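You operate a simulated robot arm through the tools that you are given. There is no shell and no other tool. Be economical: measure what you need, move in short steps, check, and stop when the job is done.

You are at the controls of a simulated robot arm. One attempt, no reset.

TASK
Wipe up the tea stain, lay the orange mat there and stand the white mug on it.
Fine: put the cloth back.

It is judged by the outcome, as a careful person would: the job done as asked, and still so three seconds after it is handed in. It fails if anything else is knocked over, pushed out of place, dropped, spilled or broken. Flat cloth is picked up by pressing the open fingertips on it (5 to 10 N) and closing them slowly along it; thin cloth reads only 2 to 8 mm in the jaws.

THE ROBOT
A 7-joint arm with a two-finger parallel gripper, fixed in place. Base frame: the origin is at the foot of the arm, x ahead of it, y to its left, z up; the work surface is at about z = 0.92. Units: m, degrees, N and s.
Its first joint turns from -166.0 to 166.0 degrees. Payload 4.4 kg.
The TCP is the grasp point between the finger pads, 0.023 m short of the fingertips. In the tool frame z runs along the fingers and y along their closing line. The gripper opens to 0.094 m. The fingers are 0.038 m wide and 0.01 m thick; the gripper's body (0.054 by 0.096 m) begins 0.039 m behind the TCP.
Orientation is that of the tool frame in the base frame, as a unit quaternion [x, y, z, w]. With the fingers straight down and closing along the base's y, the tool's x points along the base's -x, its y along +y and its z along -z.

THE INTERFACE
- The arm moves only by the tool apply_moves. Its argument "moves" is a list that holds one entry, the list of rows, each a list of 7 numbers: the shift along the tool's x, y, z in cm, then the turn, a rotation vector about the tool's x, y, z in degrees, then the finger opening in cm, from 0 to 9.4. In form: [[[dx, dy, dz, ax, ay, az, grip], ...]]. A call has 1 to 10 rows; each row shifts and turns the commanded pose from where the row before left it, along the tool's axes as they then stand. Each row takes 0.2 s and may step no farther than 0.05 m and 8.6 degrees from the row before; otherwise, or with a gripper value out of range, the whole call is refused. Where a pose cannot be reached the arm comes as near as it can. A force on the tool above 40 N (or 10 N above the force at the start of the call, whichever is more), or a blocked arm, ends the call early, and 0.2 s more pass. Each finger travels about 0.072 m/s and halts on what it meets, pressing with about 40 N; the grip force reading is that of the motor and also rises with nothing between the fingers. The clock runs only during rows and for 0.2 s after the last one: add rows that do not move to give the fingers time. The reply holds the time, the measured pose of the TCP, the force on the tool along the base axes, the opening and the grip force, in the units named above and with some noise.
- Cameras (640 x 400 px; columns grow to the right, rows downward): "scene" is fixed at [0.3986, -0.6333, 1.6574]; the picture's right is [0.34, -0.94, 0.00], its down [-0.84, -0.30, -0.45] and it looks along [0.43, 0.15, -0.89] (base axes); focal length 305 px, centre (320, 200). "wrist" rides on the gripper at [0.086, 0.016, -0.074] in the tool frame; the picture's right is [-0.18, 0.98, 0.00], its down [-0.58, -0.11, -0.81] and it looks along [-0.79, -0.15, 0.59] (tool axes); focal length 243 px, centre (320, 200). There is no depth. A picture from a camera that has moved, and an enlarged one, comes with that camera's place and axes in the base frame and with its lens. The place of the scene camera against the robot may be out by one fixed shift of up to 0.018 m in any direction.
- capture(camera): a new picture of that camera. It takes no simulated time.
- zoom(camera, box): a new picture of the part [left, top, right, bottom] of that camera's present view, enlarged. It takes no simulated time.
- finish_job(): hands the job in; it is judged then, once.

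Go step by step. Nothing tells you positions but the pictures and the camera data: compare them with the known pose of the tool, close in by small moves and look again before you grip or let go. The budget is 120 turns and 68 pictures, counting those below and the enlarged ones. Unless the task says otherwise, let go and move clear before handing in, and close with one line.

The tools are called after "Emit:" as name(argument=value, ...) on one line, values as JSON. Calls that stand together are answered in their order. apply_moves: Moves the arm, as the interface text tells. Its arguments: {"type":"object","properties":{"moves":{"type":"array","items":{"type":"array","items":{"type":"array","items":{"type":"number"}}}}},"required":["moves"]} The other tools are called the same way: capture (camera) takes a picture; zoom (camera, box) takes an enlarged picture of a part of a camera's view; finish_job () hands the job in.

At the start:

```text
t: 0.0
tcp_pos: [0.8186, -0.1813, 1.1765]
tool_rot: [0.0, 1.0, 0.0, 0.001]
wrist_force: [0.3, 0.4, 0.3]
grip_width: 0.0941
grasp_force: 0.0
```

scene: 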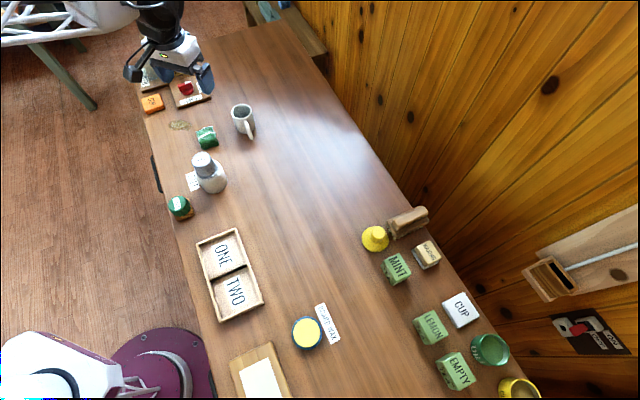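
wrist: 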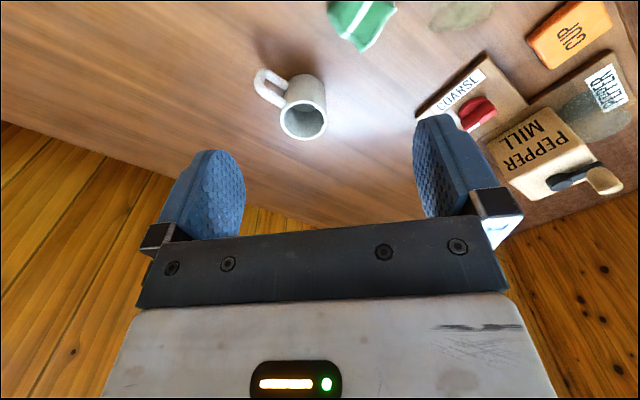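

I see the stained spot near the far-left end of the table, with a green cloth-like item, the orange mat and the mug near it. I'll zoom in for detail first.

Emit:
zoom(camera="scene", box=[120, 60, 280, 160])

Emit:
zoom(camera="scene", box=[130, 130, 290, 230])

Emit:
zoom(camera="wrist", box=[240, 0, 640, 250])

```text
4.00 times, centred on (200, 110) of scene
camera zoom: at [0.3986, -0.6333, 1.6574], right [0.34, -0.94, 0.0], down [-0.84, -0.3, -0.45], along [0.43, 0.15, -0.89], focal length 1220 px, centre (800, 560)
```

zoom: 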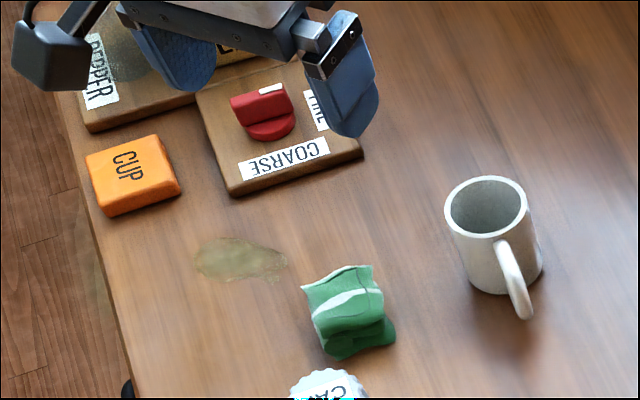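

```text
4.00 times, centred on (210, 180) of scene
camera zoom: at [0.3986, -0.6333, 1.6574], right [0.34, -0.94, 0.0], down [-0.84, -0.3, -0.45], along [0.43, 0.15, -0.89], focal length 1220 px, centre (760, 280)
```

zoom: 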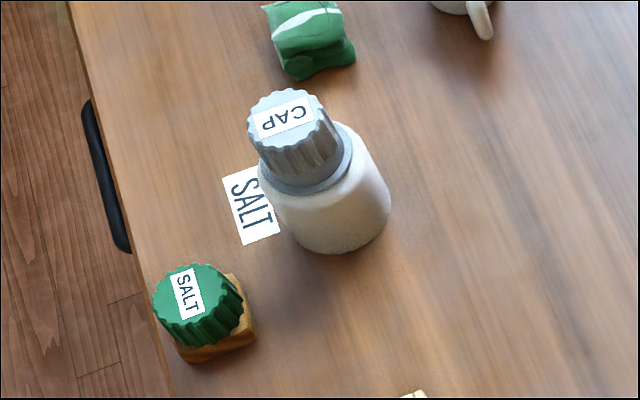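

```text
1.60 times, centred on (440, 125) of wrist
camera zoom: at [0.732, -0.1652, 1.2514], right [0.18, 0.98, 0.0], down [0.58, -0.11, 0.81], along [0.79, -0.15, -0.59], focal length 388 px, centre (128, 320)
```

zoom: 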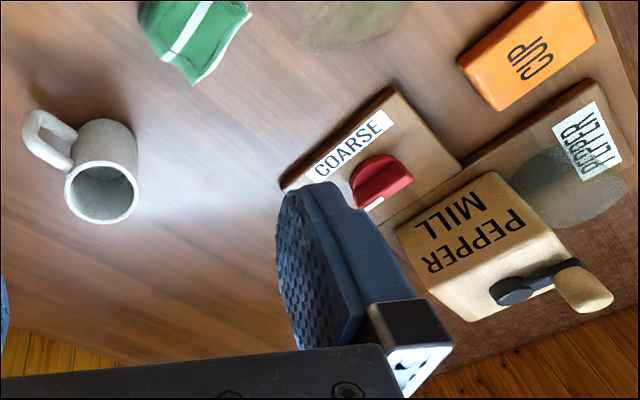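

The green cloth sits by the stain (about 0.85, -0.01), the orange mat is at about (0.89, 0.10) and the mug at about (0.90, -0.21). I'll pull back and tilt the wrist camera down for a better look.

Emit:
apply_moves(moves=[[[3.5, 2.5, -2.5, 0, 0, 0, 9.4], [3.5, 2.5, -2.5, 0, 0, 0, 9.4], [3.5, 2.5, -2.5, 0, 0, 0, 9.4], [3.5, 2.5, 0, 0, 0, 0, 9.4], [0, 0, 0, 0, 8, 0, 9.4], [0, 0, 0, 0, 8, 0, 9.4], [0, 0, 0, 0, 8, 0, 9.4], [0, 0, 0, 0, 0, 0, 9.4]]])

Emit:
capture(camera="wrist")

```text
t: 1.8
tcp_pos: [0.6814, -0.0805, 1.2519]
tool_rot: [0.0, 0.978, 0.0, -0.209]
wrist_force: [-0.7, -0.2, 0.2]
grip_width: 0.0941
grasp_force: 0.0
```

```text
62 pictures are left
camera wrist: at [0.6307, -0.065, 1.3544], right [0.17, 0.98, -0.07], down [0.86, -0.11, 0.5], along [0.48, -0.15, -0.86], focal length 243 px, centre (320, 200)
```

wrist: 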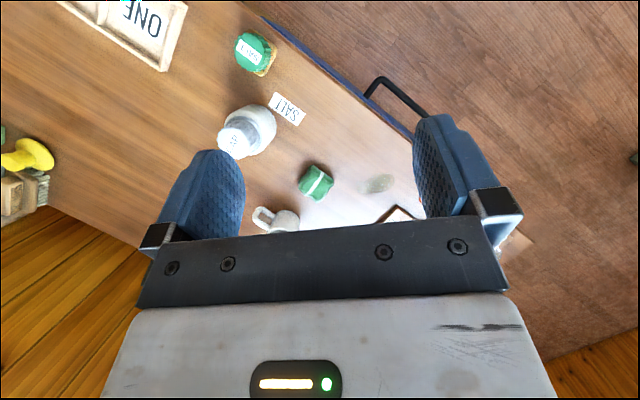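

The cloth and stain are in view. I'll zoom on them.

Emit:
zoom(camera="wrist", box=[240, 140, 420, 240])

Emit:
zoom(camera="scene", box=[130, 50, 270, 150])

```text
3.56 times, centred on (330, 190) of wrist
camera zoom: at [0.6307, -0.065, 1.3544], right [0.17, 0.98, -0.07], down [0.86, -0.11, 0.5], along [0.48, -0.15, -0.86], focal length 863 px, centre (284, 236)
```

zoom: 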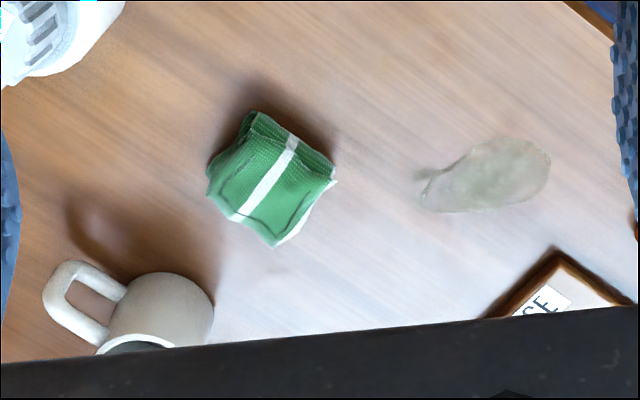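

```text
4.00 times, centred on (200, 100) of scene
camera zoom: at [0.3986, -0.6333, 1.6574], right [0.34, -0.94, 0.0], down [-0.84, -0.3, -0.45], along [0.43, 0.15, -0.89], focal length 1220 px, centre (800, 600)
```

zoom: 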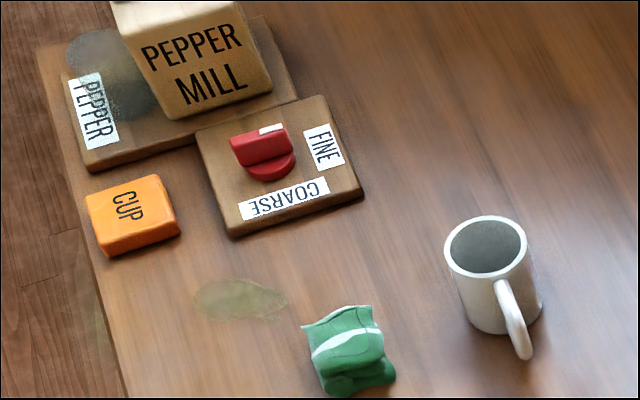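

The cloth is a folded pad roughly 6 x 5 cm turned about 45°, at about (0.83, -0.14). I'll go over it and turn the fingers to match.

Emit:
apply_moves(moves=[[[0, 0, 0, 0, -8, 0, 9.4], [0, 0, 0, 0, -8, 0, 9.4], [0, 0, 0, 0, -8, 0, 9.4], [-3.65, -1.45, 3, 0, 0, 0, 9.4], [-3.65, -1.45, 3, 0, 0, 0, 9.4], [-3.65, -1.45, 3, 0, 0, 0, 9.4], [-3.65, -1.45, 3, 0, 0, 0, 9.4]]])

Emit:
apply_moves(moves=[[[0, 0, 0.7, 0, 0, 7.5, 9.4], [0, 0, 0.7, 0, 0, 7.5, 9.4], [0, 0, 0.7, 0, 0, 7.5, 9.4], [0, 0, 0.7, 0, 0, 7.5, 9.4], [0, 0, 0.7, 0, 0, 7.5, 9.4], [0, 0, 0.7, 0, 0, 7.5, 9.4], [0, 0, 0, 0, 0, 0, 9.4]]])

Emit:
capture(camera="wrist")

```text
t: 3.4
tcp_pos: [0.8267, -0.1401, 1.1324]
tool_rot: [-0.001, 1.0, 0.0, 0.001]
wrist_force: [-0.6, -0.4, 0.5]
grip_width: 0.094
grasp_force: 0.1
```

```text
t: 5.0
tcp_pos: [0.8258, -0.1394, 1.0913]
tool_rot: [0.383, 0.924, 0.0, 0.0]
wrist_force: [-0.3, -0.6, 1.2]
grip_width: 0.0939
grasp_force: 0.0
```

```text
59 pictures are left
camera wrist: at [0.7753, -0.0668, 1.1651], right [0.83, 0.56, 0.0], down [0.33, -0.49, 0.81], along [0.45, -0.67, -0.59], focal length 243 px, centre (320, 200)
```

wrist: 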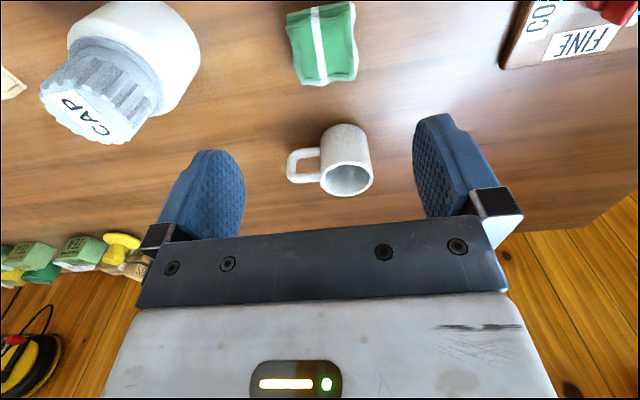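

The cloth is centred beneath the fingers. Lowering part-way and checking.

Emit:
apply_moves(moves=[[[0, 0, 3, 0, 0, 0, 9.4], [0, 0, 3, 0, 0, 0, 9.4], [0, 0, 2.5, 0, 0, 0, 9.4], [0, 0, 0, 0, 0, 0, 9.4]]])

Emit:
capture(camera="wrist")

Emit:
zoom(camera="scene", box=[150, 70, 270, 170])

```text
t: 6.0
tcp_pos: [0.8234, -0.14, 1.0056]
tool_rot: [0.383, 0.924, 0.0, -0.001]
wrist_force: [0.5, 0.8, -0.5]
grip_width: 0.0937
grasp_force: 0.1
```

```text
58 pictures are left
camera wrist: at [0.7733, -0.0669, 1.0786], right [0.83, 0.56, 0.0], down [0.33, -0.49, 0.81], along [0.46, -0.67, -0.59], focal length 243 px, centre (320, 200)
```

wrist: 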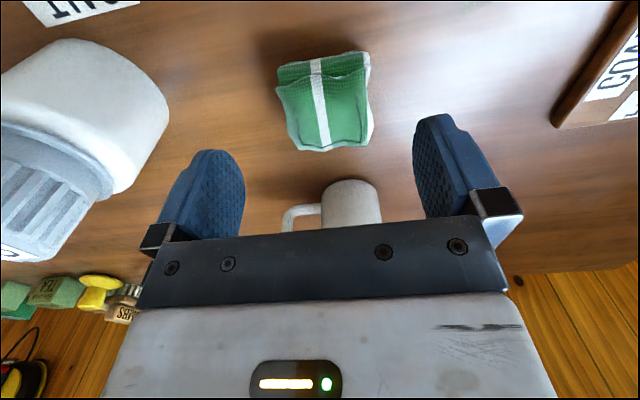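

```text
4.00 times, centred on (210, 120) of scene
camera zoom: at [0.3986, -0.6333, 1.6574], right [0.34, -0.94, 0.0], down [-0.84, -0.3, -0.45], along [0.43, 0.15, -0.89], focal length 1220 px, centre (760, 520)
```

zoom: 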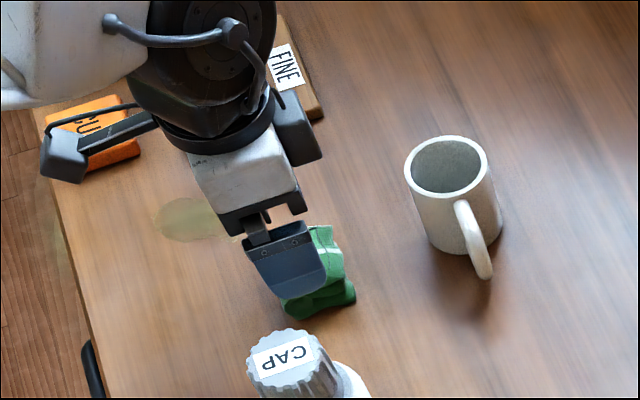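

The pad lies between the fingers, offset about 3 mm. I'll lower until the tips are about 8 mm above the table.

Emit:
apply_moves(moves=[[[0, 0.3, 2, 0, 0, 0, 9.4], [0, 0, 2, 0, 0, 0, 9.4], [0, 0, 1.4, 0, 0, 0, 9.4], [0, 0, 0, 0, 0, 0, 9.4]]])

Emit:
capture(camera="wrist")

```text
t: 7.0
tcp_pos: [0.8267, -0.1381, 0.9491]
tool_rot: [0.382, 0.924, 0.0, 0.0]
wrist_force: [0.1, -0.2, -0.3]
grip_width: 0.0941
grasp_force: 0.1
```

```text
56 pictures are left
camera wrist: at [0.7766, -0.0653, 1.025], right [0.83, 0.56, 0.0], down [0.33, -0.49, 0.81], along [0.46, -0.67, -0.59], focal length 243 px, centre (320, 200)
```

wrist: 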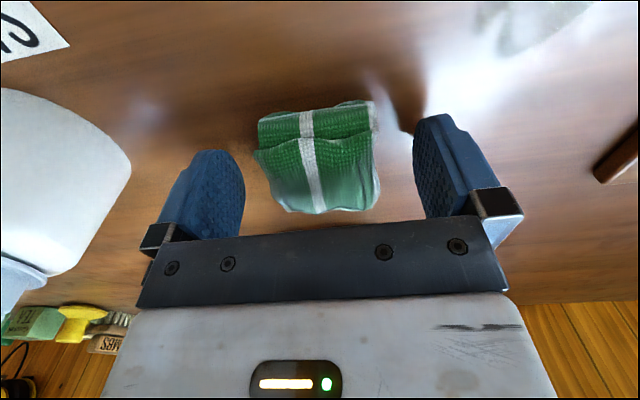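

Fingers straddle the cloth. Closing gradually.

Emit:
apply_moves(moves=[[[0, 0, 0, 0, 0, 0, 7.5], [0, 0, 0, 0, 0, 0, 6.5], [0, 0, 0, 0, 0, 0, 5.5], [0, 0, 0, 0, 0, 0, 4.5], [0, 0, 0, 0, 0, 0, 3.5], [0, 0, 0, 0, 0, 0, 3.5], [0, 0, 0, 0, 0, 0, 3.5]]])

Emit:
capture(camera="wrist")

```text
t: 8.6
tcp_pos: [0.8273, -0.1379, 0.9501]
tool_rot: [0.382, 0.924, 0.0, 0.0]
wrist_force: [-0.2, -0.5, 0.1]
grip_width: 0.0568
grasp_force: 40.4
```

```text
55 pictures are left
camera wrist: at [0.7766, -0.0653, 1.025], right [0.83, 0.56, 0.0], down [0.33, -0.49, 0.81], along [0.46, -0.67, -0.59], focal length 243 px, centre (320, 200)
```

wrist: 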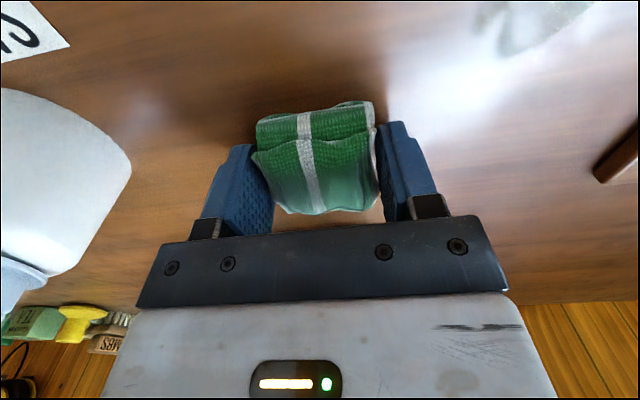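

The cloth is held (5.7 cm). I'll lift it slightly, carry it to the near end of the stain and set it down.

Emit:
apply_moves(moves=[[[0, 0, -2, 0, 0, 0, 3.5], [0, 0, -0.5, 0, 0, 0, 3.5], [1.6, 2.8, 0, 0, 0, 0, 3.5], [1.6, 2.8, 0, 0, 0, 0, 3.5], [0, 0, 1.3, 0, 0, 0, 3.5], [0, 0, 1.2, 0, 0, 0, 3.5], [0, 0, 0.2, 0, 0, 0, 3.5], [0, 0, 0, 0, 0, 0, 3.5]]])

Emit:
capture(camera="scene")

Emit:
capture(camera="wrist")

```text
t: 10.4
tcp_pos: [0.8443, -0.074, 0.9496]
tool_rot: [0.383, 0.924, 0.0, 0.001]
wrist_force: [0.2, 3.6, 17.8]
grip_width: 0.0566
grasp_force: 39.9
```

```text
54 pictures are left
```

scene: 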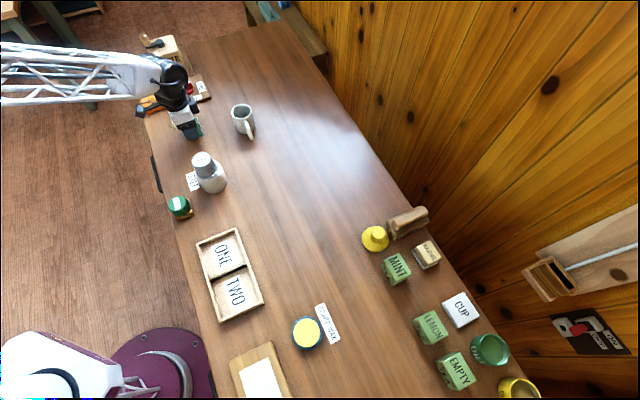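

```text
53 pictures are left
camera wrist: at [0.7934, -0.0023, 1.0243], right [0.83, 0.56, 0.0], down [0.33, -0.49, 0.81], along [0.46, -0.67, -0.59], focal length 243 px, centre (320, 200)
```

wrist: 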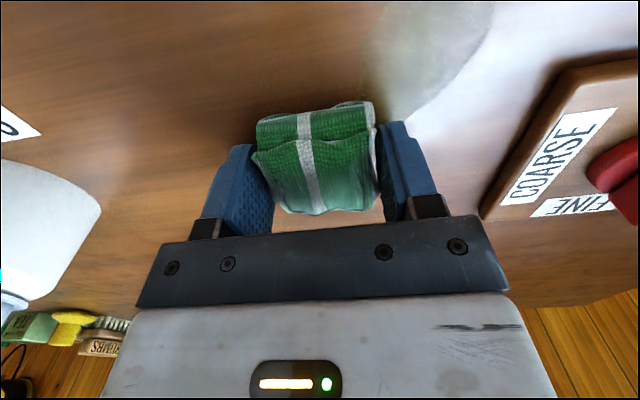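

Contact is made (about 18 N). I'll ease slightly and sweep along the stain, back and forth.

Emit:
apply_moves(moves=[[[0.7, 0.7, -0.1, 0, 0, 0, 3.5], [1, 1, 0, 0, 0, 0, 3.5], [1, 1, 0, 0, 0, 0, 3.5], [1, 1, 0, 0, 0, 0, 3.5], [1, 1, 0, 0, 0, 0, 3.5], [1, 1, 0, 0, 0, 0, 3.5], [0, 0, 0, 0, 0, 0, 3.5]]])

Emit:
capture(camera="wrist")

```text
t: 12.0
tcp_pos: [0.8433, 0.0064, 0.9509]
tool_rot: [0.382, 0.924, 0.0, -0.001]
wrist_force: [0.4, 0.2, 2.1]
grip_width: 0.0566
grasp_force: 40.3
```

```text
52 pictures are left
camera wrist: at [0.7935, 0.0789, 1.0246], right [0.83, 0.56, 0.0], down [0.33, -0.49, 0.81], along [0.46, -0.67, -0.59], focal length 243 px, centre (320, 200)
```

wrist: 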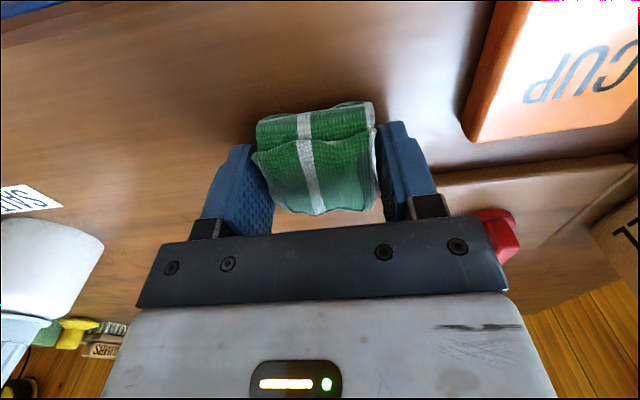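

Contact dropped to 2 N, so I'll press a little more and sweep back along the farther side, then forward again.

Emit:
apply_moves(moves=[[[-1.7, -0.2, 0.08, 0, 0, 0, 3.5], [-1.2, -0.8, 0, 0, 0, 0, 3.5], [-1.2, -1.2, 0, 0, 0, 0, 3.5], [-1.2, -1.2, 0, 0, 0, 0, 3.5], [-1.2, -1.2, 0, 0, 0, 0, 3.5], [0.8, -0.8, 0, 0, 0, 0, 3.5], [1.2, 1.2, 0, 0, 0, 0, 3.5], [1.2, 1.2, 0, 0, 0, 0, 3.5], [1.2, 1.2, 0, 0, 0, 0, 3.5], [1.2, 1.2, 0, 0, 0, 0, 3.5]]])

Emit:
apply_moves(moves=[[[1.0, -1.0, 0.03, 0, 0, 0, 3.5], [-1.2, -1.2, 0, 0, 0, 0, 3.5], [-1.2, -1.2, 0, 0, 0, 0, 3.5], [-1.2, -1.2, 0, 0, 0, 0, 3.5], [-1.2, -1.2, 0, 0, 0, 0, 3.5], [-1.2, -1.2, 0, 0, 0, 0, 3.5], [0, 0, -1.5, 0, 0, 0, 3.5], [0, 0, -1.5, 0, 0, 0, 3.5], [-1.0, -1.5, 0, 0, 0, 0, 3.5], [-1.0, -1.5, 0, 0, 0, 0, 3.5]]])

Emit:
zoom(camera="scene", box=[120, 60, 280, 160])

Emit:
capture(camera="wrist")

```text
t: 14.2
tcp_pos: [0.8451, -0.0039, 0.9501]
tool_rot: [0.382, 0.924, 0.0, 0.001]
wrist_force: [-0.2, -2.2, 2.0]
grip_width: 0.0569
grasp_force: 39.9
```

```text
t: 16.4
tcp_pos: [0.8266, -0.1248, 0.9776]
tool_rot: [0.382, 0.924, 0.0, 0.0]
wrist_force: [0.6, -0.1, 0.1]
grip_width: 0.0569
grasp_force: 39.7
```

```text
4.00 times, centred on (200, 110) of scene
camera zoom: at [0.3986, -0.6333, 1.6574], right [0.34, -0.94, 0.0], down [-0.84, -0.3, -0.45], along [0.43, 0.15, -0.89], focal length 1220 px, centre (800, 560)
```

zoom: 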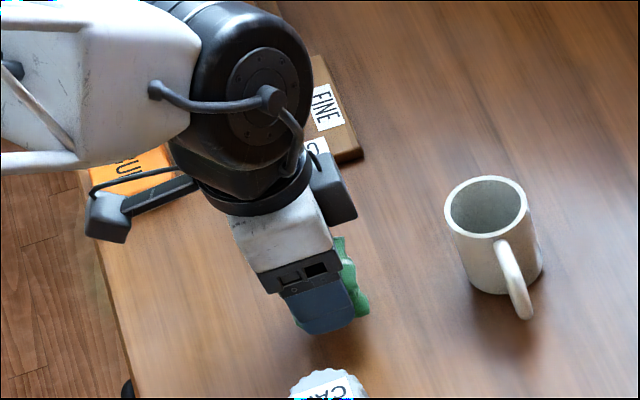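

```text
50 pictures are left
camera wrist: at [0.7754, -0.0529, 1.0527], right [0.83, 0.56, 0.0], down [0.33, -0.49, 0.81], along [0.46, -0.67, -0.59], focal length 243 px, centre (320, 200)
```

wrist: 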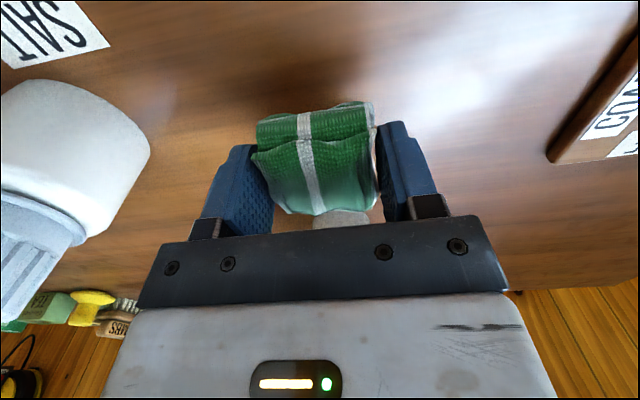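

The stain looks gone. I'll set the cloth back exactly where it was picked up and release.

Emit:
apply_moves(moves=[[[-0.94, -0.94, 0, 0, 0, 0, 3.5], [0, 0, 1.4, 0, 0, 0, 3.5], [0, 0, 1.1, 0, 0, 0, 3.5], [0, 0, 0.22, 0, 0, 0, 3.5], [0, 0, 0, 0, 0, 0, 3.5]]])

```text
t: 17.6
tcp_pos: [0.8243, -0.1391, 0.9516]
tool_rot: [0.383, 0.924, 0.0, 0.001]
wrist_force: [0.1, 0.3, -0.1]
grip_width: 0.0564
grasp_force: 39.9
```

Emit:
apply_moves(moves=[[[0, 0, 0.12, 0, 0, 0, 3.5], [0, 0, 0, 0, 0, 0, 3.5], [0, 0, 0, 0, 0, 0, 6.2], [0, 0, 0, 0, 0, 0, 7], [0, 0, 0, 0, 0, 0, 8.5], [0, 0, 0, 0, 0, 0, 8.5], [0, 0, -2, 0, 0, 0, 8.5], [0, 0, -3, 0, 0, 0, 8.5], [0, 0, -4, 0, 0, 0, 8.5], [0, 0, -4, 0, 0, 0, 8.5]]])

Emit:
capture(camera="wrist")

```text
t: 19.8
tcp_pos: [0.8245, -0.1376, 1.0791]
tool_rot: [0.383, 0.924, 0.0, -0.001]
wrist_force: [0.2, 0.4, -0.3]
grip_width: 0.0851
grasp_force: 0.1
```

```text
49 pictures are left
camera wrist: at [0.7751, -0.0643, 1.1543], right [0.83, 0.56, 0.0], down [0.34, -0.49, 0.81], along [0.45, -0.67, -0.59], focal length 243 px, centre (320, 200)
```

wrist: 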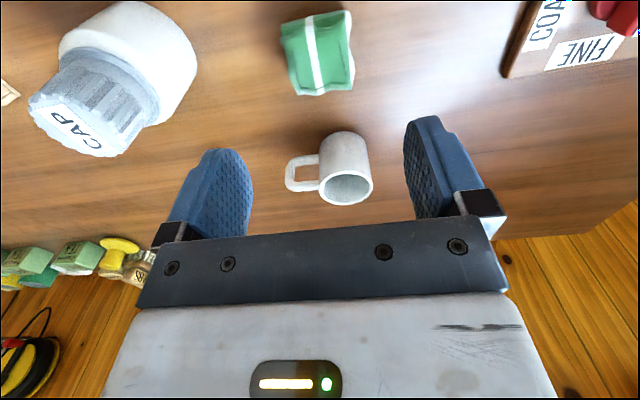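

Cloth is back in place. I'll rise, turn square and look at the former stain and the mat.

Emit:
apply_moves(moves=[[[0, 0, -2, 0, 0, -7.5, 8.5], [0, 0, -2, 0, 0, -7.5, 8.5], [0, 0, -2, 0, 0, -7.5, 8.5], [0, 0, -2, 0, 0, -7.5, 8.5], [0, 0, -1, 0, 0, -7.5, 8.5], [0, 0, 0, 0, 0, -7.5, 8.5], [2, 4.5, 0, 0, 0, 0, 8.5], [2, 4.5, 0, 0, 0, 0, 8.5], [2, 4.5, 0, 0, 0, 0, 8.5], [1, 4, 0, 0, 0, 0, 8.5]]])

Emit:
capture(camera="wrist")

Emit:
zoom(camera="wrist", box=[240, 0, 500, 170])

```text
t: 22.0
tcp_pos: [0.7542, 0.0353, 1.1715]
tool_rot: [0.0, 1.0, 0.0, 0.0]
wrist_force: [0.0, 0.6, 0.6]
grip_width: 0.085
grasp_force: 0.2
```

```text
48 pictures are left
camera wrist: at [0.6673, 0.0507, 1.2466], right [0.18, 0.98, 0.0], down [0.58, -0.11, 0.81], along [0.79, -0.15, -0.59], focal length 243 px, centre (320, 200)
```

wrist: 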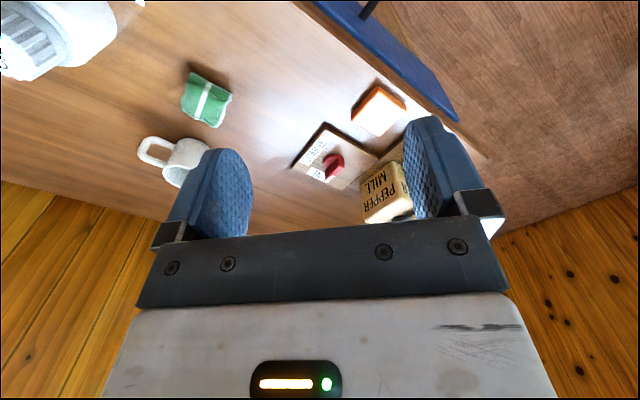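

```text
2.35 times, centred on (370, 85) of wrist
camera zoom: at [0.6673, 0.0507, 1.2466], right [0.18, 0.98, 0.0], down [0.58, -0.11, 0.81], along [0.79, -0.15, -0.59], focal length 571 px, centre (202, 471)
```

zoom: 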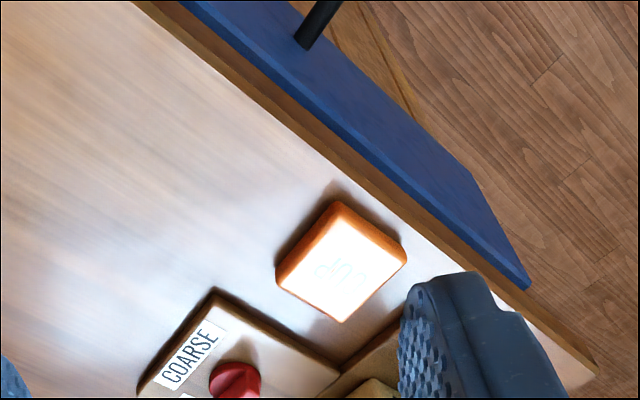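

The table is clean where the stain was. The mat is a square of about 5.5–6 cm turned 45°, centred at about (0.884, 0.094). I'll go above it with fingers turned to match.

Emit:
apply_moves(moves=[[[-4.3, 2, 0, 0, 0, 0, 8.5], [-4.3, 2, 0, 0, 0, 0, 8.5], [-4.4, 1.9, 0, 0, 0, 0, 8.5], [0, 0, 1, 0, 0, 7.5, 8.5], [0, 0, 1, 0, 0, 7.5, 8.5], [0, 0, 1, 0, 0, 7.5, 8.5], [0, 0, 1, 0, 0, 7.5, 8.5], [0, 0, 1, 0, 0, 7.5, 8.5], [0, 0, 1, 0, 0, 7.5, 8.5], [0, 0, 0, 0, 0, 0, 8.5]]])

Emit:
capture(camera="wrist")

Emit:
zoom(camera="scene", box=[120, 50, 280, 150])

```text
t: 24.2
tcp_pos: [0.8849, 0.094, 1.1101]
tool_rot: [0.383, 0.924, 0.0, 0.001]
wrist_force: [0.4, -0.3, -0.2]
grip_width: 0.0849
grasp_force: 0.1
```

```text
46 pictures are left
camera wrist: at [0.8349, 0.1674, 1.1847], right [0.83, 0.56, 0.0], down [0.33, -0.49, 0.81], along [0.45, -0.67, -0.59], focal length 243 px, centre (320, 200)
```

wrist: 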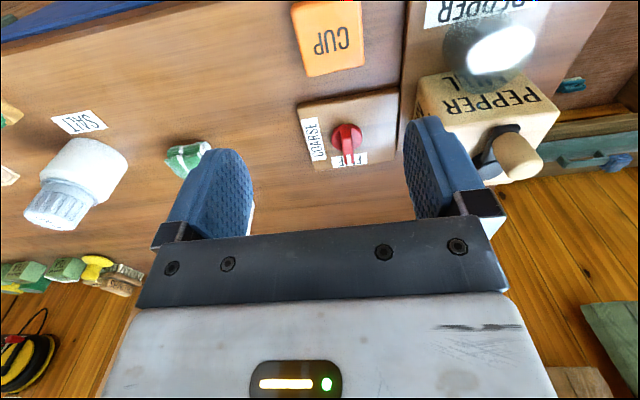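

```text
4.00 times, centred on (200, 100) of scene
camera zoom: at [0.3986, -0.6333, 1.6574], right [0.34, -0.94, 0.0], down [-0.84, -0.3, -0.45], along [0.43, 0.15, -0.89], focal length 1220 px, centre (800, 600)
```

zoom: 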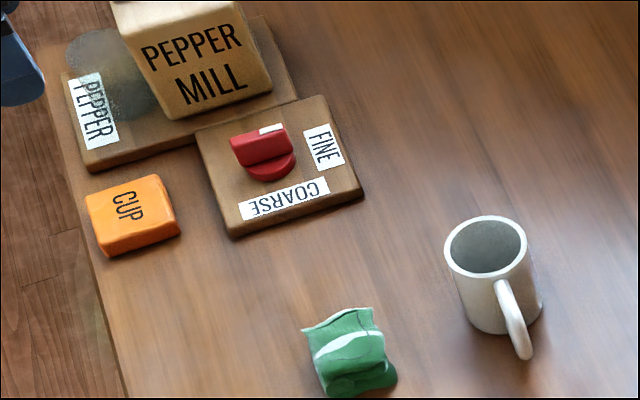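

The stain is gone and the cloth is in its old place. I'll shift 6 mm to centre on the mat and lower part-way.

Emit:
apply_moves(moves=[[[0, 0.6, 3, 0, 0, 0, 8.5], [0, 0, 3, 0, 0, 0, 8.5], [0, 0, 3, 0, 0, 0, 8.5], [0, 0, 0, 0, 0, 0, 8.5]]])

Emit:
capture(camera="wrist")

```text
t: 25.2
tcp_pos: [0.89, 0.0999, 1.0192]
tool_rot: [0.383, 0.924, 0.0, 0.0]
wrist_force: [0.2, -0.2, 0.4]
grip_width: 0.0848
grasp_force: 0.1
```

```text
44 pictures are left
camera wrist: at [0.8397, 0.1721, 1.094], right [0.83, 0.56, 0.0], down [0.33, -0.49, 0.81], along [0.46, -0.67, -0.59], focal length 243 px, centre (320, 200)
```

wrist: 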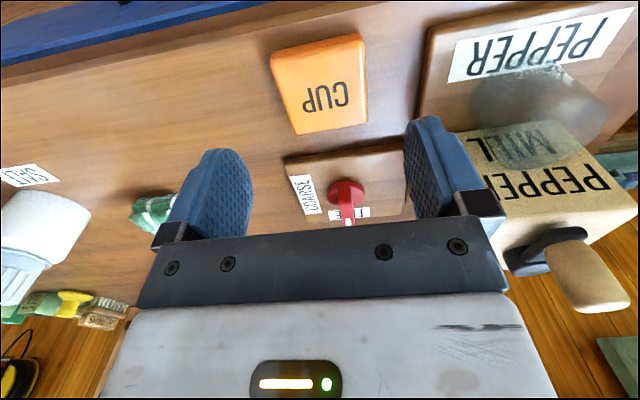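

Centred within a few millimetres. I'll lower so the fingertips are about 5 mm above the table.

Emit:
apply_moves(moves=[[[0.2, 0.2, 2, 0, 0, 0, 8.2], [0, 0, 2, 0, 0, 0, 8.2], [0, 0, 2, 0, 0, 0, 8.2], [0, 0, 1.1, 0, 0, 0, 8.2], [0, 0, 0, 0, 0, 0, 8.2]]])

Emit:
capture(camera="wrist")

```text
t: 26.4
tcp_pos: [0.8897, 0.1028, 0.951]
tool_rot: [0.382, 0.924, 0.0, 0.001]
wrist_force: [-0.2, -0.1, -0.4]
grip_width: 0.0822
grasp_force: 0.1
```

```text
43 pictures are left
camera wrist: at [0.8399, 0.1749, 1.0241], right [0.83, 0.56, 0.0], down [0.33, -0.49, 0.81], along [0.46, -0.67, -0.59], focal length 243 px, centre (320, 200)
```

wrist: 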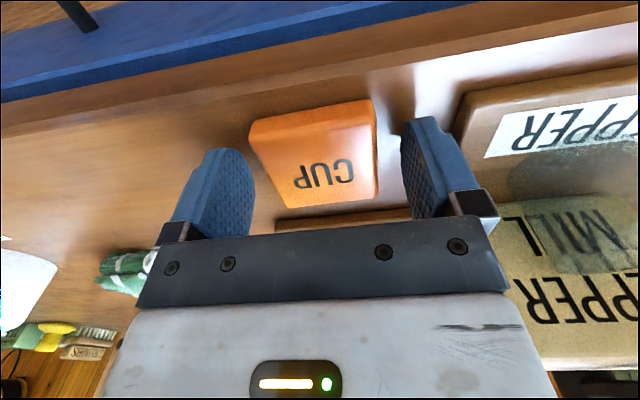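

Fingers straddle the mat. Lowering 3 mm more and closing gently.

Emit:
apply_moves(moves=[[[0, 0, 0.35, 0, 0, 0, 8.2], [0, 0, 0, 0, 0, 0, 7.5], [0, 0, 0, 0, 0, 0, 6.8], [0, 0, 0, 0, 0, 0, 6.2], [0, 0, 0, 0, 0, 0, 5.6], [0, 0, 0, 0, 0, 0, 5], [0, 0, 0, 0, 0, 0, 4], [0, 0, 0, 0, 0, 0, 4], [0, 0, 0, 0, 0, 0, 4]]])

Emit:
capture(camera="wrist")

```text
t: 28.4
tcp_pos: [0.8894, 0.1023, 0.9453]
tool_rot: [0.383, 0.924, -0.001, -0.001]
wrist_force: [0.5, 0.1, -0.8]
grip_width: 0.0587
grasp_force: 40.2
```

```text
42 pictures are left
camera wrist: at [0.8397, 0.1748, 1.0204], right [0.83, 0.56, 0.0], down [0.33, -0.49, 0.81], along [0.46, -0.67, -0.59], focal length 243 px, centre (320, 200)
```

wrist: 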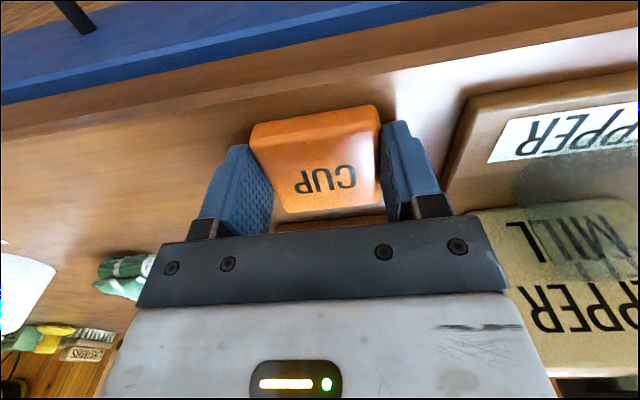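

Mat held at 5.9 cm. Lifting, then carrying it to the stain's place at about (0.848, -0.029).

Emit:
apply_moves(moves=[[[0, 0, -2.5, 0, 0, 0, 4], [0, 0, -2.5, 0, 0, 0, 4], [-1.59, -3.05, 0, 0, 0, 0, 4], [-1.59, -3.05, 0, 0, 0, 0, 4], [-1.59, -3.05, 0, 0, 0, 0, 4], [-1.59, -3.05, 0, 0, 0, 0, 4], [0, 0, 2, 0, 0, 0, 4], [0, 0, 1.5, 0, 0, 0, 4], [0, 0, 0, 0, 0, 0, 4]]])

Emit:
capture(camera="wrist")

Emit:
zoom(camera="scene", box=[120, 50, 280, 150])

```text
t: 30.4
tcp_pos: [0.8479, -0.0275, 0.9605]
tool_rot: [0.383, 0.924, 0.0, 0.0]
wrist_force: [-0.5, 0.0, -0.9]
grip_width: 0.0587
grasp_force: 39.9
```

```text
41 pictures are left
camera wrist: at [0.7982, 0.0444, 1.0354], right [0.83, 0.56, 0.0], down [0.33, -0.49, 0.81], along [0.46, -0.67, -0.59], focal length 243 px, centre (320, 200)
```

wrist: 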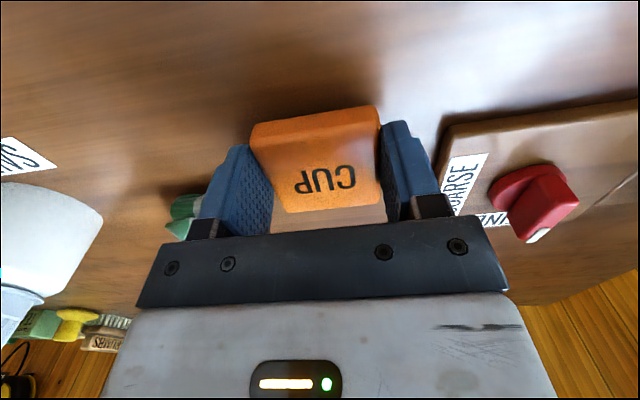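

```text
4.00 times, centred on (200, 100) of scene
camera zoom: at [0.3986, -0.6333, 1.6574], right [0.34, -0.94, 0.0], down [-0.84, -0.3, -0.45], along [0.43, 0.15, -0.89], focal length 1220 px, centre (800, 600)
```

zoom: 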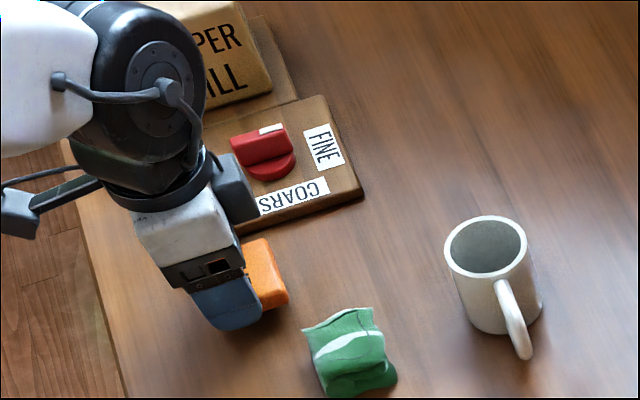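

Clear of the board and the cloth. Lowering the mat and releasing.

Emit:
apply_moves(moves=[[[0, 0, 1.0, 0, 0, 0, 4], [0, 0, 0.5, 0, 0, 0, 4], [0, 0, 0, 0, 0, 0, 4]]])

```text
t: 31.2
tcp_pos: [0.8489, -0.0304, 0.9466]
tool_rot: [0.382, 0.924, 0.0, 0.001]
wrist_force: [0.7, 1.1, 0.2]
grip_width: 0.0588
grasp_force: 40.0
```

Emit:
apply_moves(moves=[[[0, 0, 0.1, 0, 0, 0, 4], [0, 0, 0, 0, 0, 0, 4], [0, 0, 0, 0, 0, 0, 6.2], [0, 0, 0, 0, 0, 0, 6.9], [0, 0, 0, 0, 0, 0, 6.9], [0, 0, -1.5, 0, 0, 0, 6.9], [0, 0, -3, 0, 0, 0, 6.9], [0, 0, -4, 0, 0, 0, 6.9], [0, 0, -4, 0, 0, 0, 6.9], [0, 0, -4, 0, 0, 0, 6.9]]])

Emit:
capture(camera="wrist")

Emit:
zoom(camera="scene", box=[120, 50, 280, 150])

```text
t: 33.4
tcp_pos: [0.8502, -0.0285, 1.1105]
tool_rot: [0.382, 0.924, 0.0, 0.0]
wrist_force: [-1.2, -0.4, -0.1]
grip_width: 0.069
grasp_force: 0.0
```

```text
39 pictures are left
camera wrist: at [0.799, 0.044, 1.1852], right [0.83, 0.56, 0.0], down [0.34, -0.49, 0.81], along [0.45, -0.67, -0.59], focal length 243 px, centre (320, 200)
```

wrist: 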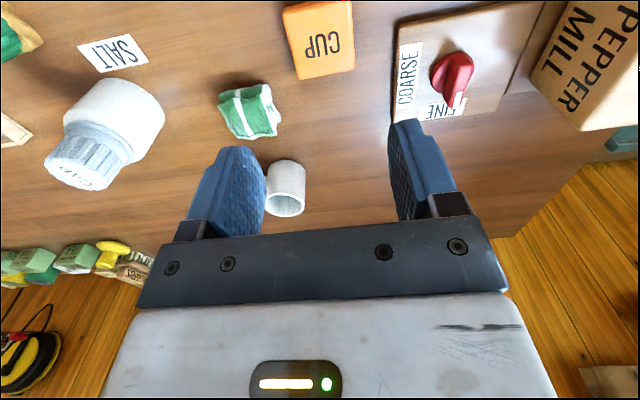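

```text
4.00 times, centred on (200, 100) of scene
camera zoom: at [0.3986, -0.6333, 1.6574], right [0.34, -0.94, 0.0], down [-0.84, -0.3, -0.45], along [0.43, 0.15, -0.89], focal length 1220 px, centre (800, 600)
```

zoom: 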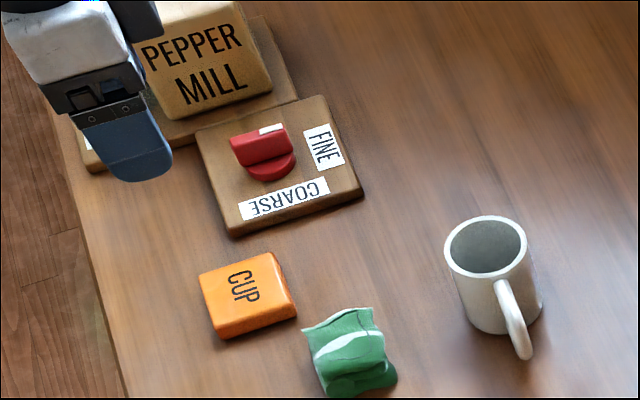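

The mat is laid on the spot. Next the mug, at about (0.91, -0.21) with its handle toward (-x, -y); I'll turn the fingers to close across the handle direction and move above it.

Emit:
apply_moves(moves=[[[0, 0, -1, 0, 0, -8, 9.4], [0, 0, -1, 0, 0, -8, 9.4], [0, 0, -1, 0, 0, -8, 9.4], [0, 0, -1, 0, 0, -8, 9.4], [0, 0, -1, 0, 0, -8, 9.4], [0, 0, 0, 0, 0, -8, 9.4], [0, 0, 0, 0, 0, -8, 9.4], [0, 0, 0, 0, 0, -8, 9.4], [0, 0, 0, 0, 0, -8, 9.4], [0, 0, 0, 0, 0, -7, 9.4]]])

```text
t: 35.6
tcp_pos: [0.8474, -0.0286, 1.1595]
tool_rot: [-0.292, 0.956, 0.0, 0.0]
wrist_force: [0.0, 0.1, -0.1]
grip_width: 0.0939
grasp_force: 0.0
```

Emit:
apply_moves(moves=[[[1.07, -3.66, 0, 0, 0, 0, 9.4], [1.07, -3.66, 0, 0, 0, 0, 9.4], [1.07, -3.66, 0, 0, 0, 0, 9.4], [1.07, -3.66, 0, 0, 0, 0, 9.4], [1.07, -3.66, 0, 0, 0, 0, 9.4], [0, 0, 2, 0, 0, 0, 9.4], [0, 0, 2, 0, 0, 0, 9.4], [0, 0, 0, 0, 0, 0, 9.4]]])

Emit:
capture(camera="wrist")

Emit:
zoom(camera="scene", box=[160, 50, 320, 150])

```text
t: 37.4
tcp_pos: [0.9045, -0.2103, 1.1207]
tool_rot: [-0.292, 0.956, 0.001, 0.0]
wrist_force: [0.1, 0.3, 1.2]
grip_width: 0.094
grasp_force: 0.1
```

```text
37 pictures are left
camera wrist: at [0.8241, -0.2457, 1.1946], right [-0.4, 0.92, 0.0], down [0.54, 0.23, 0.81], along [0.74, 0.32, -0.59], focal length 243 px, centre (320, 200)
```

wrist: 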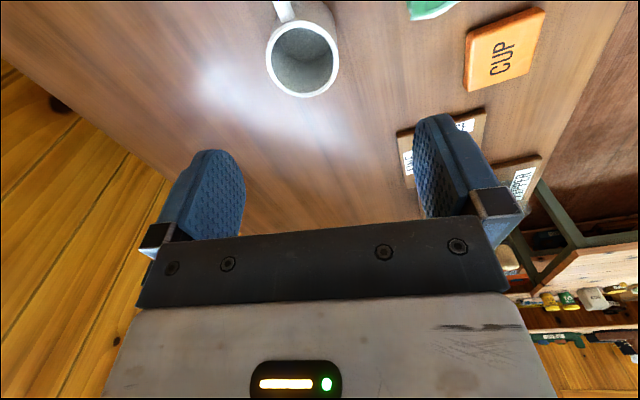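

```text
4.00 times, centred on (240, 100) of scene
camera zoom: at [0.3986, -0.6333, 1.6574], right [0.34, -0.94, 0.0], down [-0.84, -0.3, -0.45], along [0.43, 0.15, -0.89], focal length 1220 px, centre (640, 600)
```

zoom: 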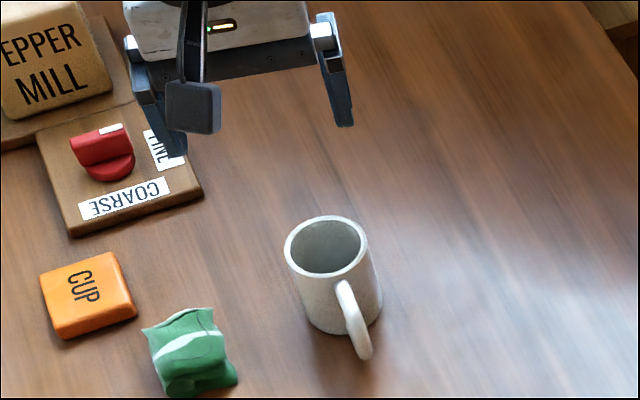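

Mug centre refined to about (0.906, -0.224), rim near z = 1.0. Centring and lowering to just above the rim.

Emit:
apply_moves(moves=[[[0.6, -1.2, 0, 0, 0, 0, 9.4], [0, 0, 2, 0, 0, 0, 9.4], [0, 0, 2, 0, 0, 0, 9.4], [0, 0, 0.5, 0, 0, 0, 9.4], [0, 0, 0, 0, 0, 0, 9.4]]])

Emit:
capture(camera="wrist")

Emit:
zoom(camera="scene", box=[160, 50, 320, 150])

```text
t: 38.6
tcp_pos: [0.908, -0.2232, 1.0753]
tool_rot: [-0.293, 0.956, 0.0, 0.0]
wrist_force: [0.8, 0.7, -0.3]
grip_width: 0.0937
grasp_force: 0.2
```

```text
35 pictures are left
camera wrist: at [0.8264, -0.2588, 1.1495], right [-0.4, 0.92, 0.0], down [0.54, 0.23, 0.81], along [0.74, 0.32, -0.59], focal length 243 px, centre (320, 200)
```

wrist: 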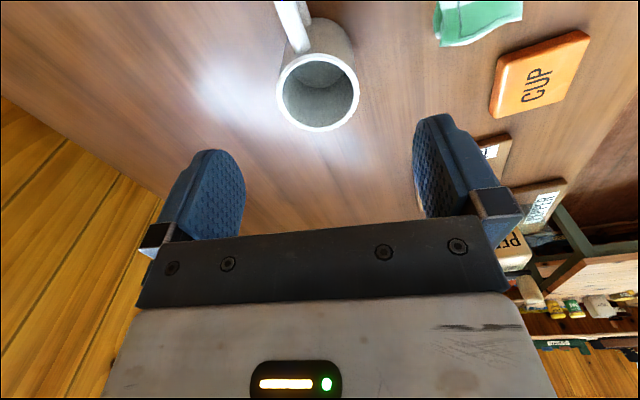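

```text
4.00 times, centred on (240, 100) of scene
camera zoom: at [0.3986, -0.6333, 1.6574], right [0.34, -0.94, 0.0], down [-0.84, -0.3, -0.45], along [0.43, 0.15, -0.89], focal length 1220 px, centre (640, 600)
```

zoom: 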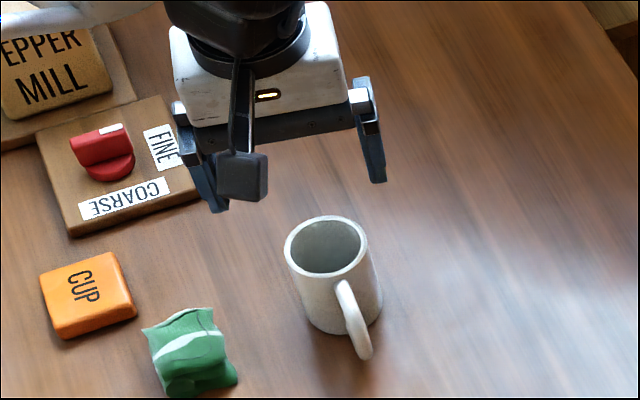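

The mug is centred beneath the gripper; the handle is about 16° off perpendicular, so I'll turn that much and lower around the body.

Emit:
apply_moves(moves=[[[0, 0, 0, 0, 0, -8, 9.4], [0, 0, 0, 0, 0, -8, 9.4], [0, 0, 2, 0, 0, 0, 9.4], [0, 0, 2, 0, 0, 0, 9.4], [0, 0, 0, 0, 0, 0, 9.4]]])

Emit:
capture(camera="wrist")

```text
t: 39.8
tcp_pos: [0.9087, -0.2239, 1.0338]
tool_rot: [-0.422, 0.906, -0.001, 0.0]
wrist_force: [0.2, 0.3, 0.2]
grip_width: 0.0937
grasp_force: 0.1
```

```text
33 pictures are left
camera wrist: at [0.84, -0.2793, 1.1088], right [-0.63, 0.77, 0.0], down [0.46, 0.38, 0.81], along [0.62, 0.51, -0.59], focal length 243 px, centre (320, 200)
```

wrist: 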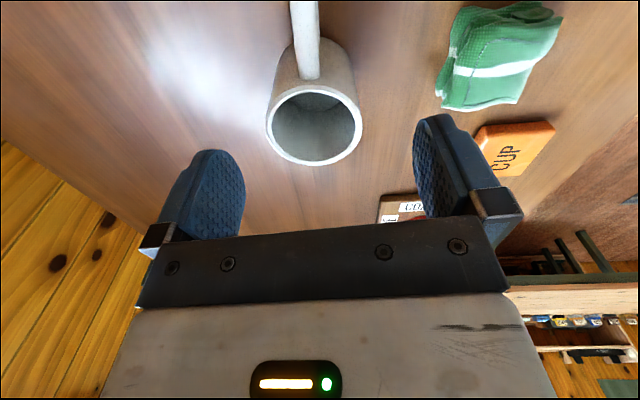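

Small correction (4 mm) and lowering around the mug.

Emit:
apply_moves(moves=[[[0.4, -0.25, 1, 0, 0, 0, 9.4], [0, 0, 1.8, 0, 0, 0, 9.4], [0, 0, 1.8, 0, 0, 0, 9.4], [0, 0, 1, 0, 0, 0, 9.4], [0, 0, 0, 0, 0, 0, 9.4]]])

Emit:
capture(camera="wrist")

Emit:
zoom(camera="scene", box=[160, 50, 320, 150])

```text
t: 41.0
tcp_pos: [0.906, -0.2282, 0.98]
tool_rot: [-0.422, 0.907, 0.0, 0.0]
wrist_force: [0.8, -0.3, 0.4]
grip_width: 0.094
grasp_force: 0.0
```

```text
32 pictures are left
camera wrist: at [0.8384, -0.2842, 1.0538], right [-0.63, 0.77, 0.0], down [0.46, 0.38, 0.81], along [0.62, 0.51, -0.59], focal length 243 px, centre (320, 200)
```

wrist: 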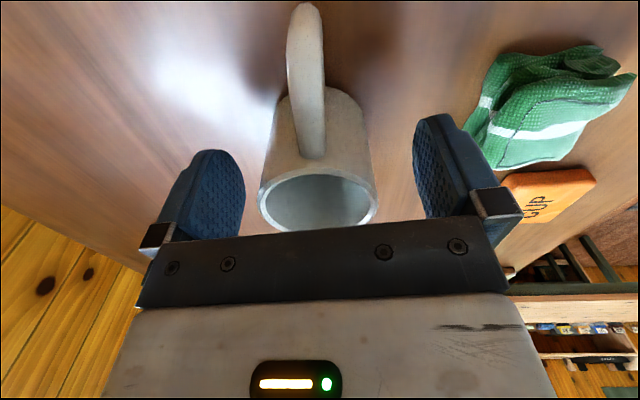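

```text
4.00 times, centred on (240, 100) of scene
camera zoom: at [0.3986, -0.6333, 1.6574], right [0.34, -0.94, 0.0], down [-0.84, -0.3, -0.45], along [0.43, 0.15, -0.89], focal length 1220 px, centre (640, 600)
```

zoom: 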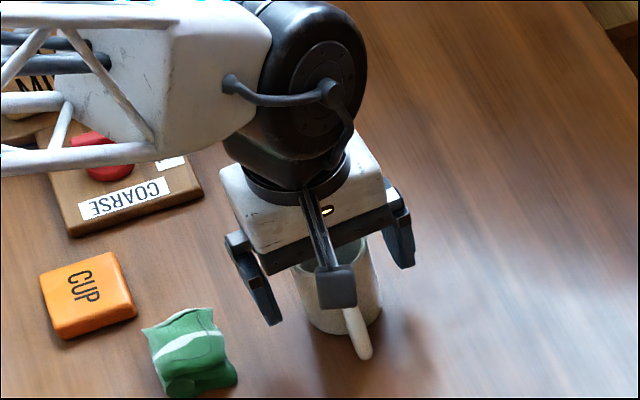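

The mug is well centred; lowering 7 mm more and closing slowly.

Emit:
apply_moves(moves=[[[0, 0, 0.7, 0, 0, 0, 8.4], [0, 0, 0, 0, 0, 0, 7.4], [0, 0, 0, 0, 0, 0, 6.7], [0, 0, 0, 0, 0, 0, 6.2], [0, 0, 0, 0, 0, 0, 5.7], [0, 0, 0, 0, 0, 0, 5.2], [0, 0, 0, 0, 0, 0, 4.5], [0, 0, 0, 0, 0, 0, 4.5]]])

Emit:
capture(camera="wrist")

```text
t: 42.8
tcp_pos: [0.9068, -0.2283, 0.9736]
tool_rot: [-0.422, 0.906, 0.0, 0.0]
wrist_force: [0.7, -0.6, 0.1]
grip_width: 0.0592
grasp_force: 40.3
```

```text
30 pictures are left
camera wrist: at [0.8387, -0.2845, 1.0472], right [-0.63, 0.77, 0.0], down [0.46, 0.38, 0.81], along [0.62, 0.51, -0.59], focal length 243 px, centre (320, 200)
```

wrist: 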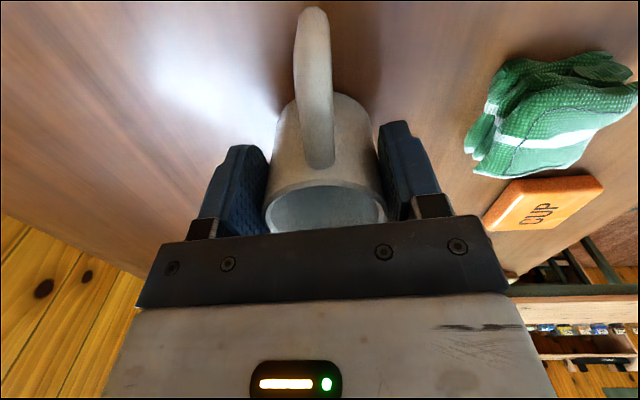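

The mug is gripped (5.9 cm). Lifting 6.5 cm and checking before the carry.

Emit:
apply_moves(moves=[[[0, 0, -1, 0, 0, 0, 4.5], [0, 0, -1.5, 0, 0, 0, 4.5], [0, 0, -2, 0, 0, 0, 4.5], [0, 0, -2, 0, 0, 0, 4.5], [0, 0, 0, 0, 0, 0, 4.5]]])

Emit:
apply_moves(moves=[[[-1.43, 2.15, 0, 0, 0, 0, 4.5], [-1.43, 2.15, 0, 0, 0, 0, 4.5], [-1.43, 2.15, 0, 0, 0, 0, 4.5], [-1.43, 2.15, 0, 0, 0, 0, 4.5], [-1.43, 2.15, 0, 0, 0, 0, 4.5], [-1.43, 2.15, 0, 0, 0, 0, 4.5], [-1.43, 2.14, 0, 0, 0, 0, 4.5], [-1.43, 2.14, 0, 0, 0, 0, 4.5], [0, 0, 0, 0, 0, 0, 4.5]]])

Emit:
capture(camera="wrist")

Emit:
zoom(camera="scene", box=[120, 50, 280, 150])

```text
t: 44.0
tcp_pos: [0.9072, -0.2273, 1.0364]
tool_rot: [-0.422, 0.907, -0.001, 0.0]
wrist_force: [0.1, -0.2, -1.5]
grip_width: 0.059
grasp_force: 40.4
```

```text
t: 46.0
tcp_pos: [0.8492, -0.0305, 1.036]
tool_rot: [-0.423, 0.906, 0.0, 0.001]
wrist_force: [-0.3, -0.6, -1.4]
grip_width: 0.059
grasp_force: 40.1
```

```text
29 pictures are left
camera wrist: at [0.7811, -0.0867, 1.1112], right [-0.63, 0.77, 0.0], down [0.46, 0.38, 0.81], along [0.62, 0.51, -0.59], focal length 243 px, centre (320, 200)
```

wrist: 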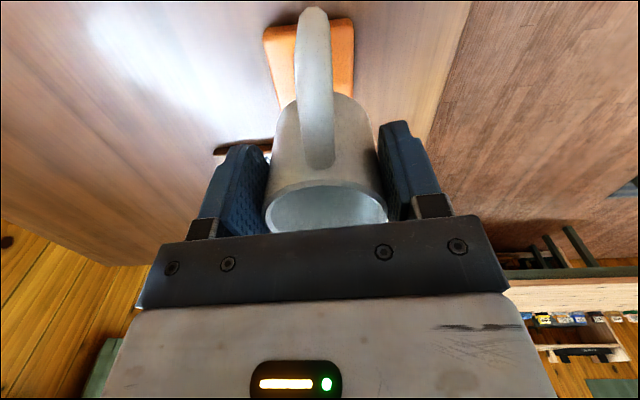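

```text
4.00 times, centred on (200, 100) of scene
camera zoom: at [0.3986, -0.6333, 1.6574], right [0.34, -0.94, 0.0], down [-0.84, -0.3, -0.45], along [0.43, 0.15, -0.89], focal length 1220 px, centre (800, 600)
```

zoom: 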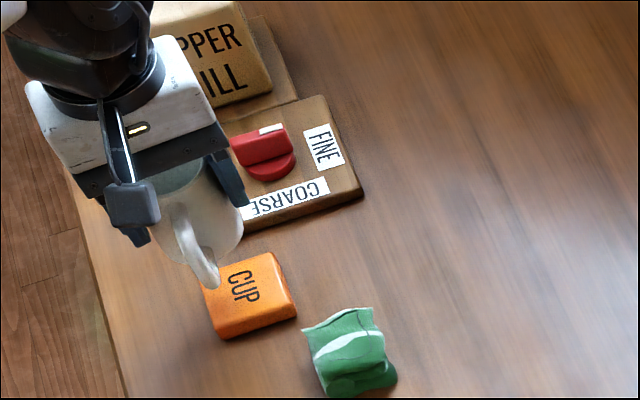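

The mug is above the mat with about 4 cm clearance. I'll zoom to check alignment with the mat.

Emit:
zoom(camera="wrist", box=[220, 0, 420, 120])

```text
3.20 times, centred on (320, 60) of wrist
camera zoom: at [0.7811, -0.0867, 1.1112], right [-0.63, 0.77, 0.0], down [0.46, 0.38, 0.81], along [0.62, 0.51, -0.59], focal length 776 px, centre (320, 648)
```

zoom: 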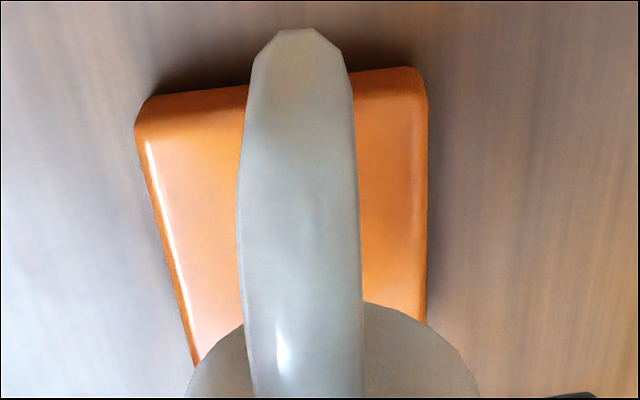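

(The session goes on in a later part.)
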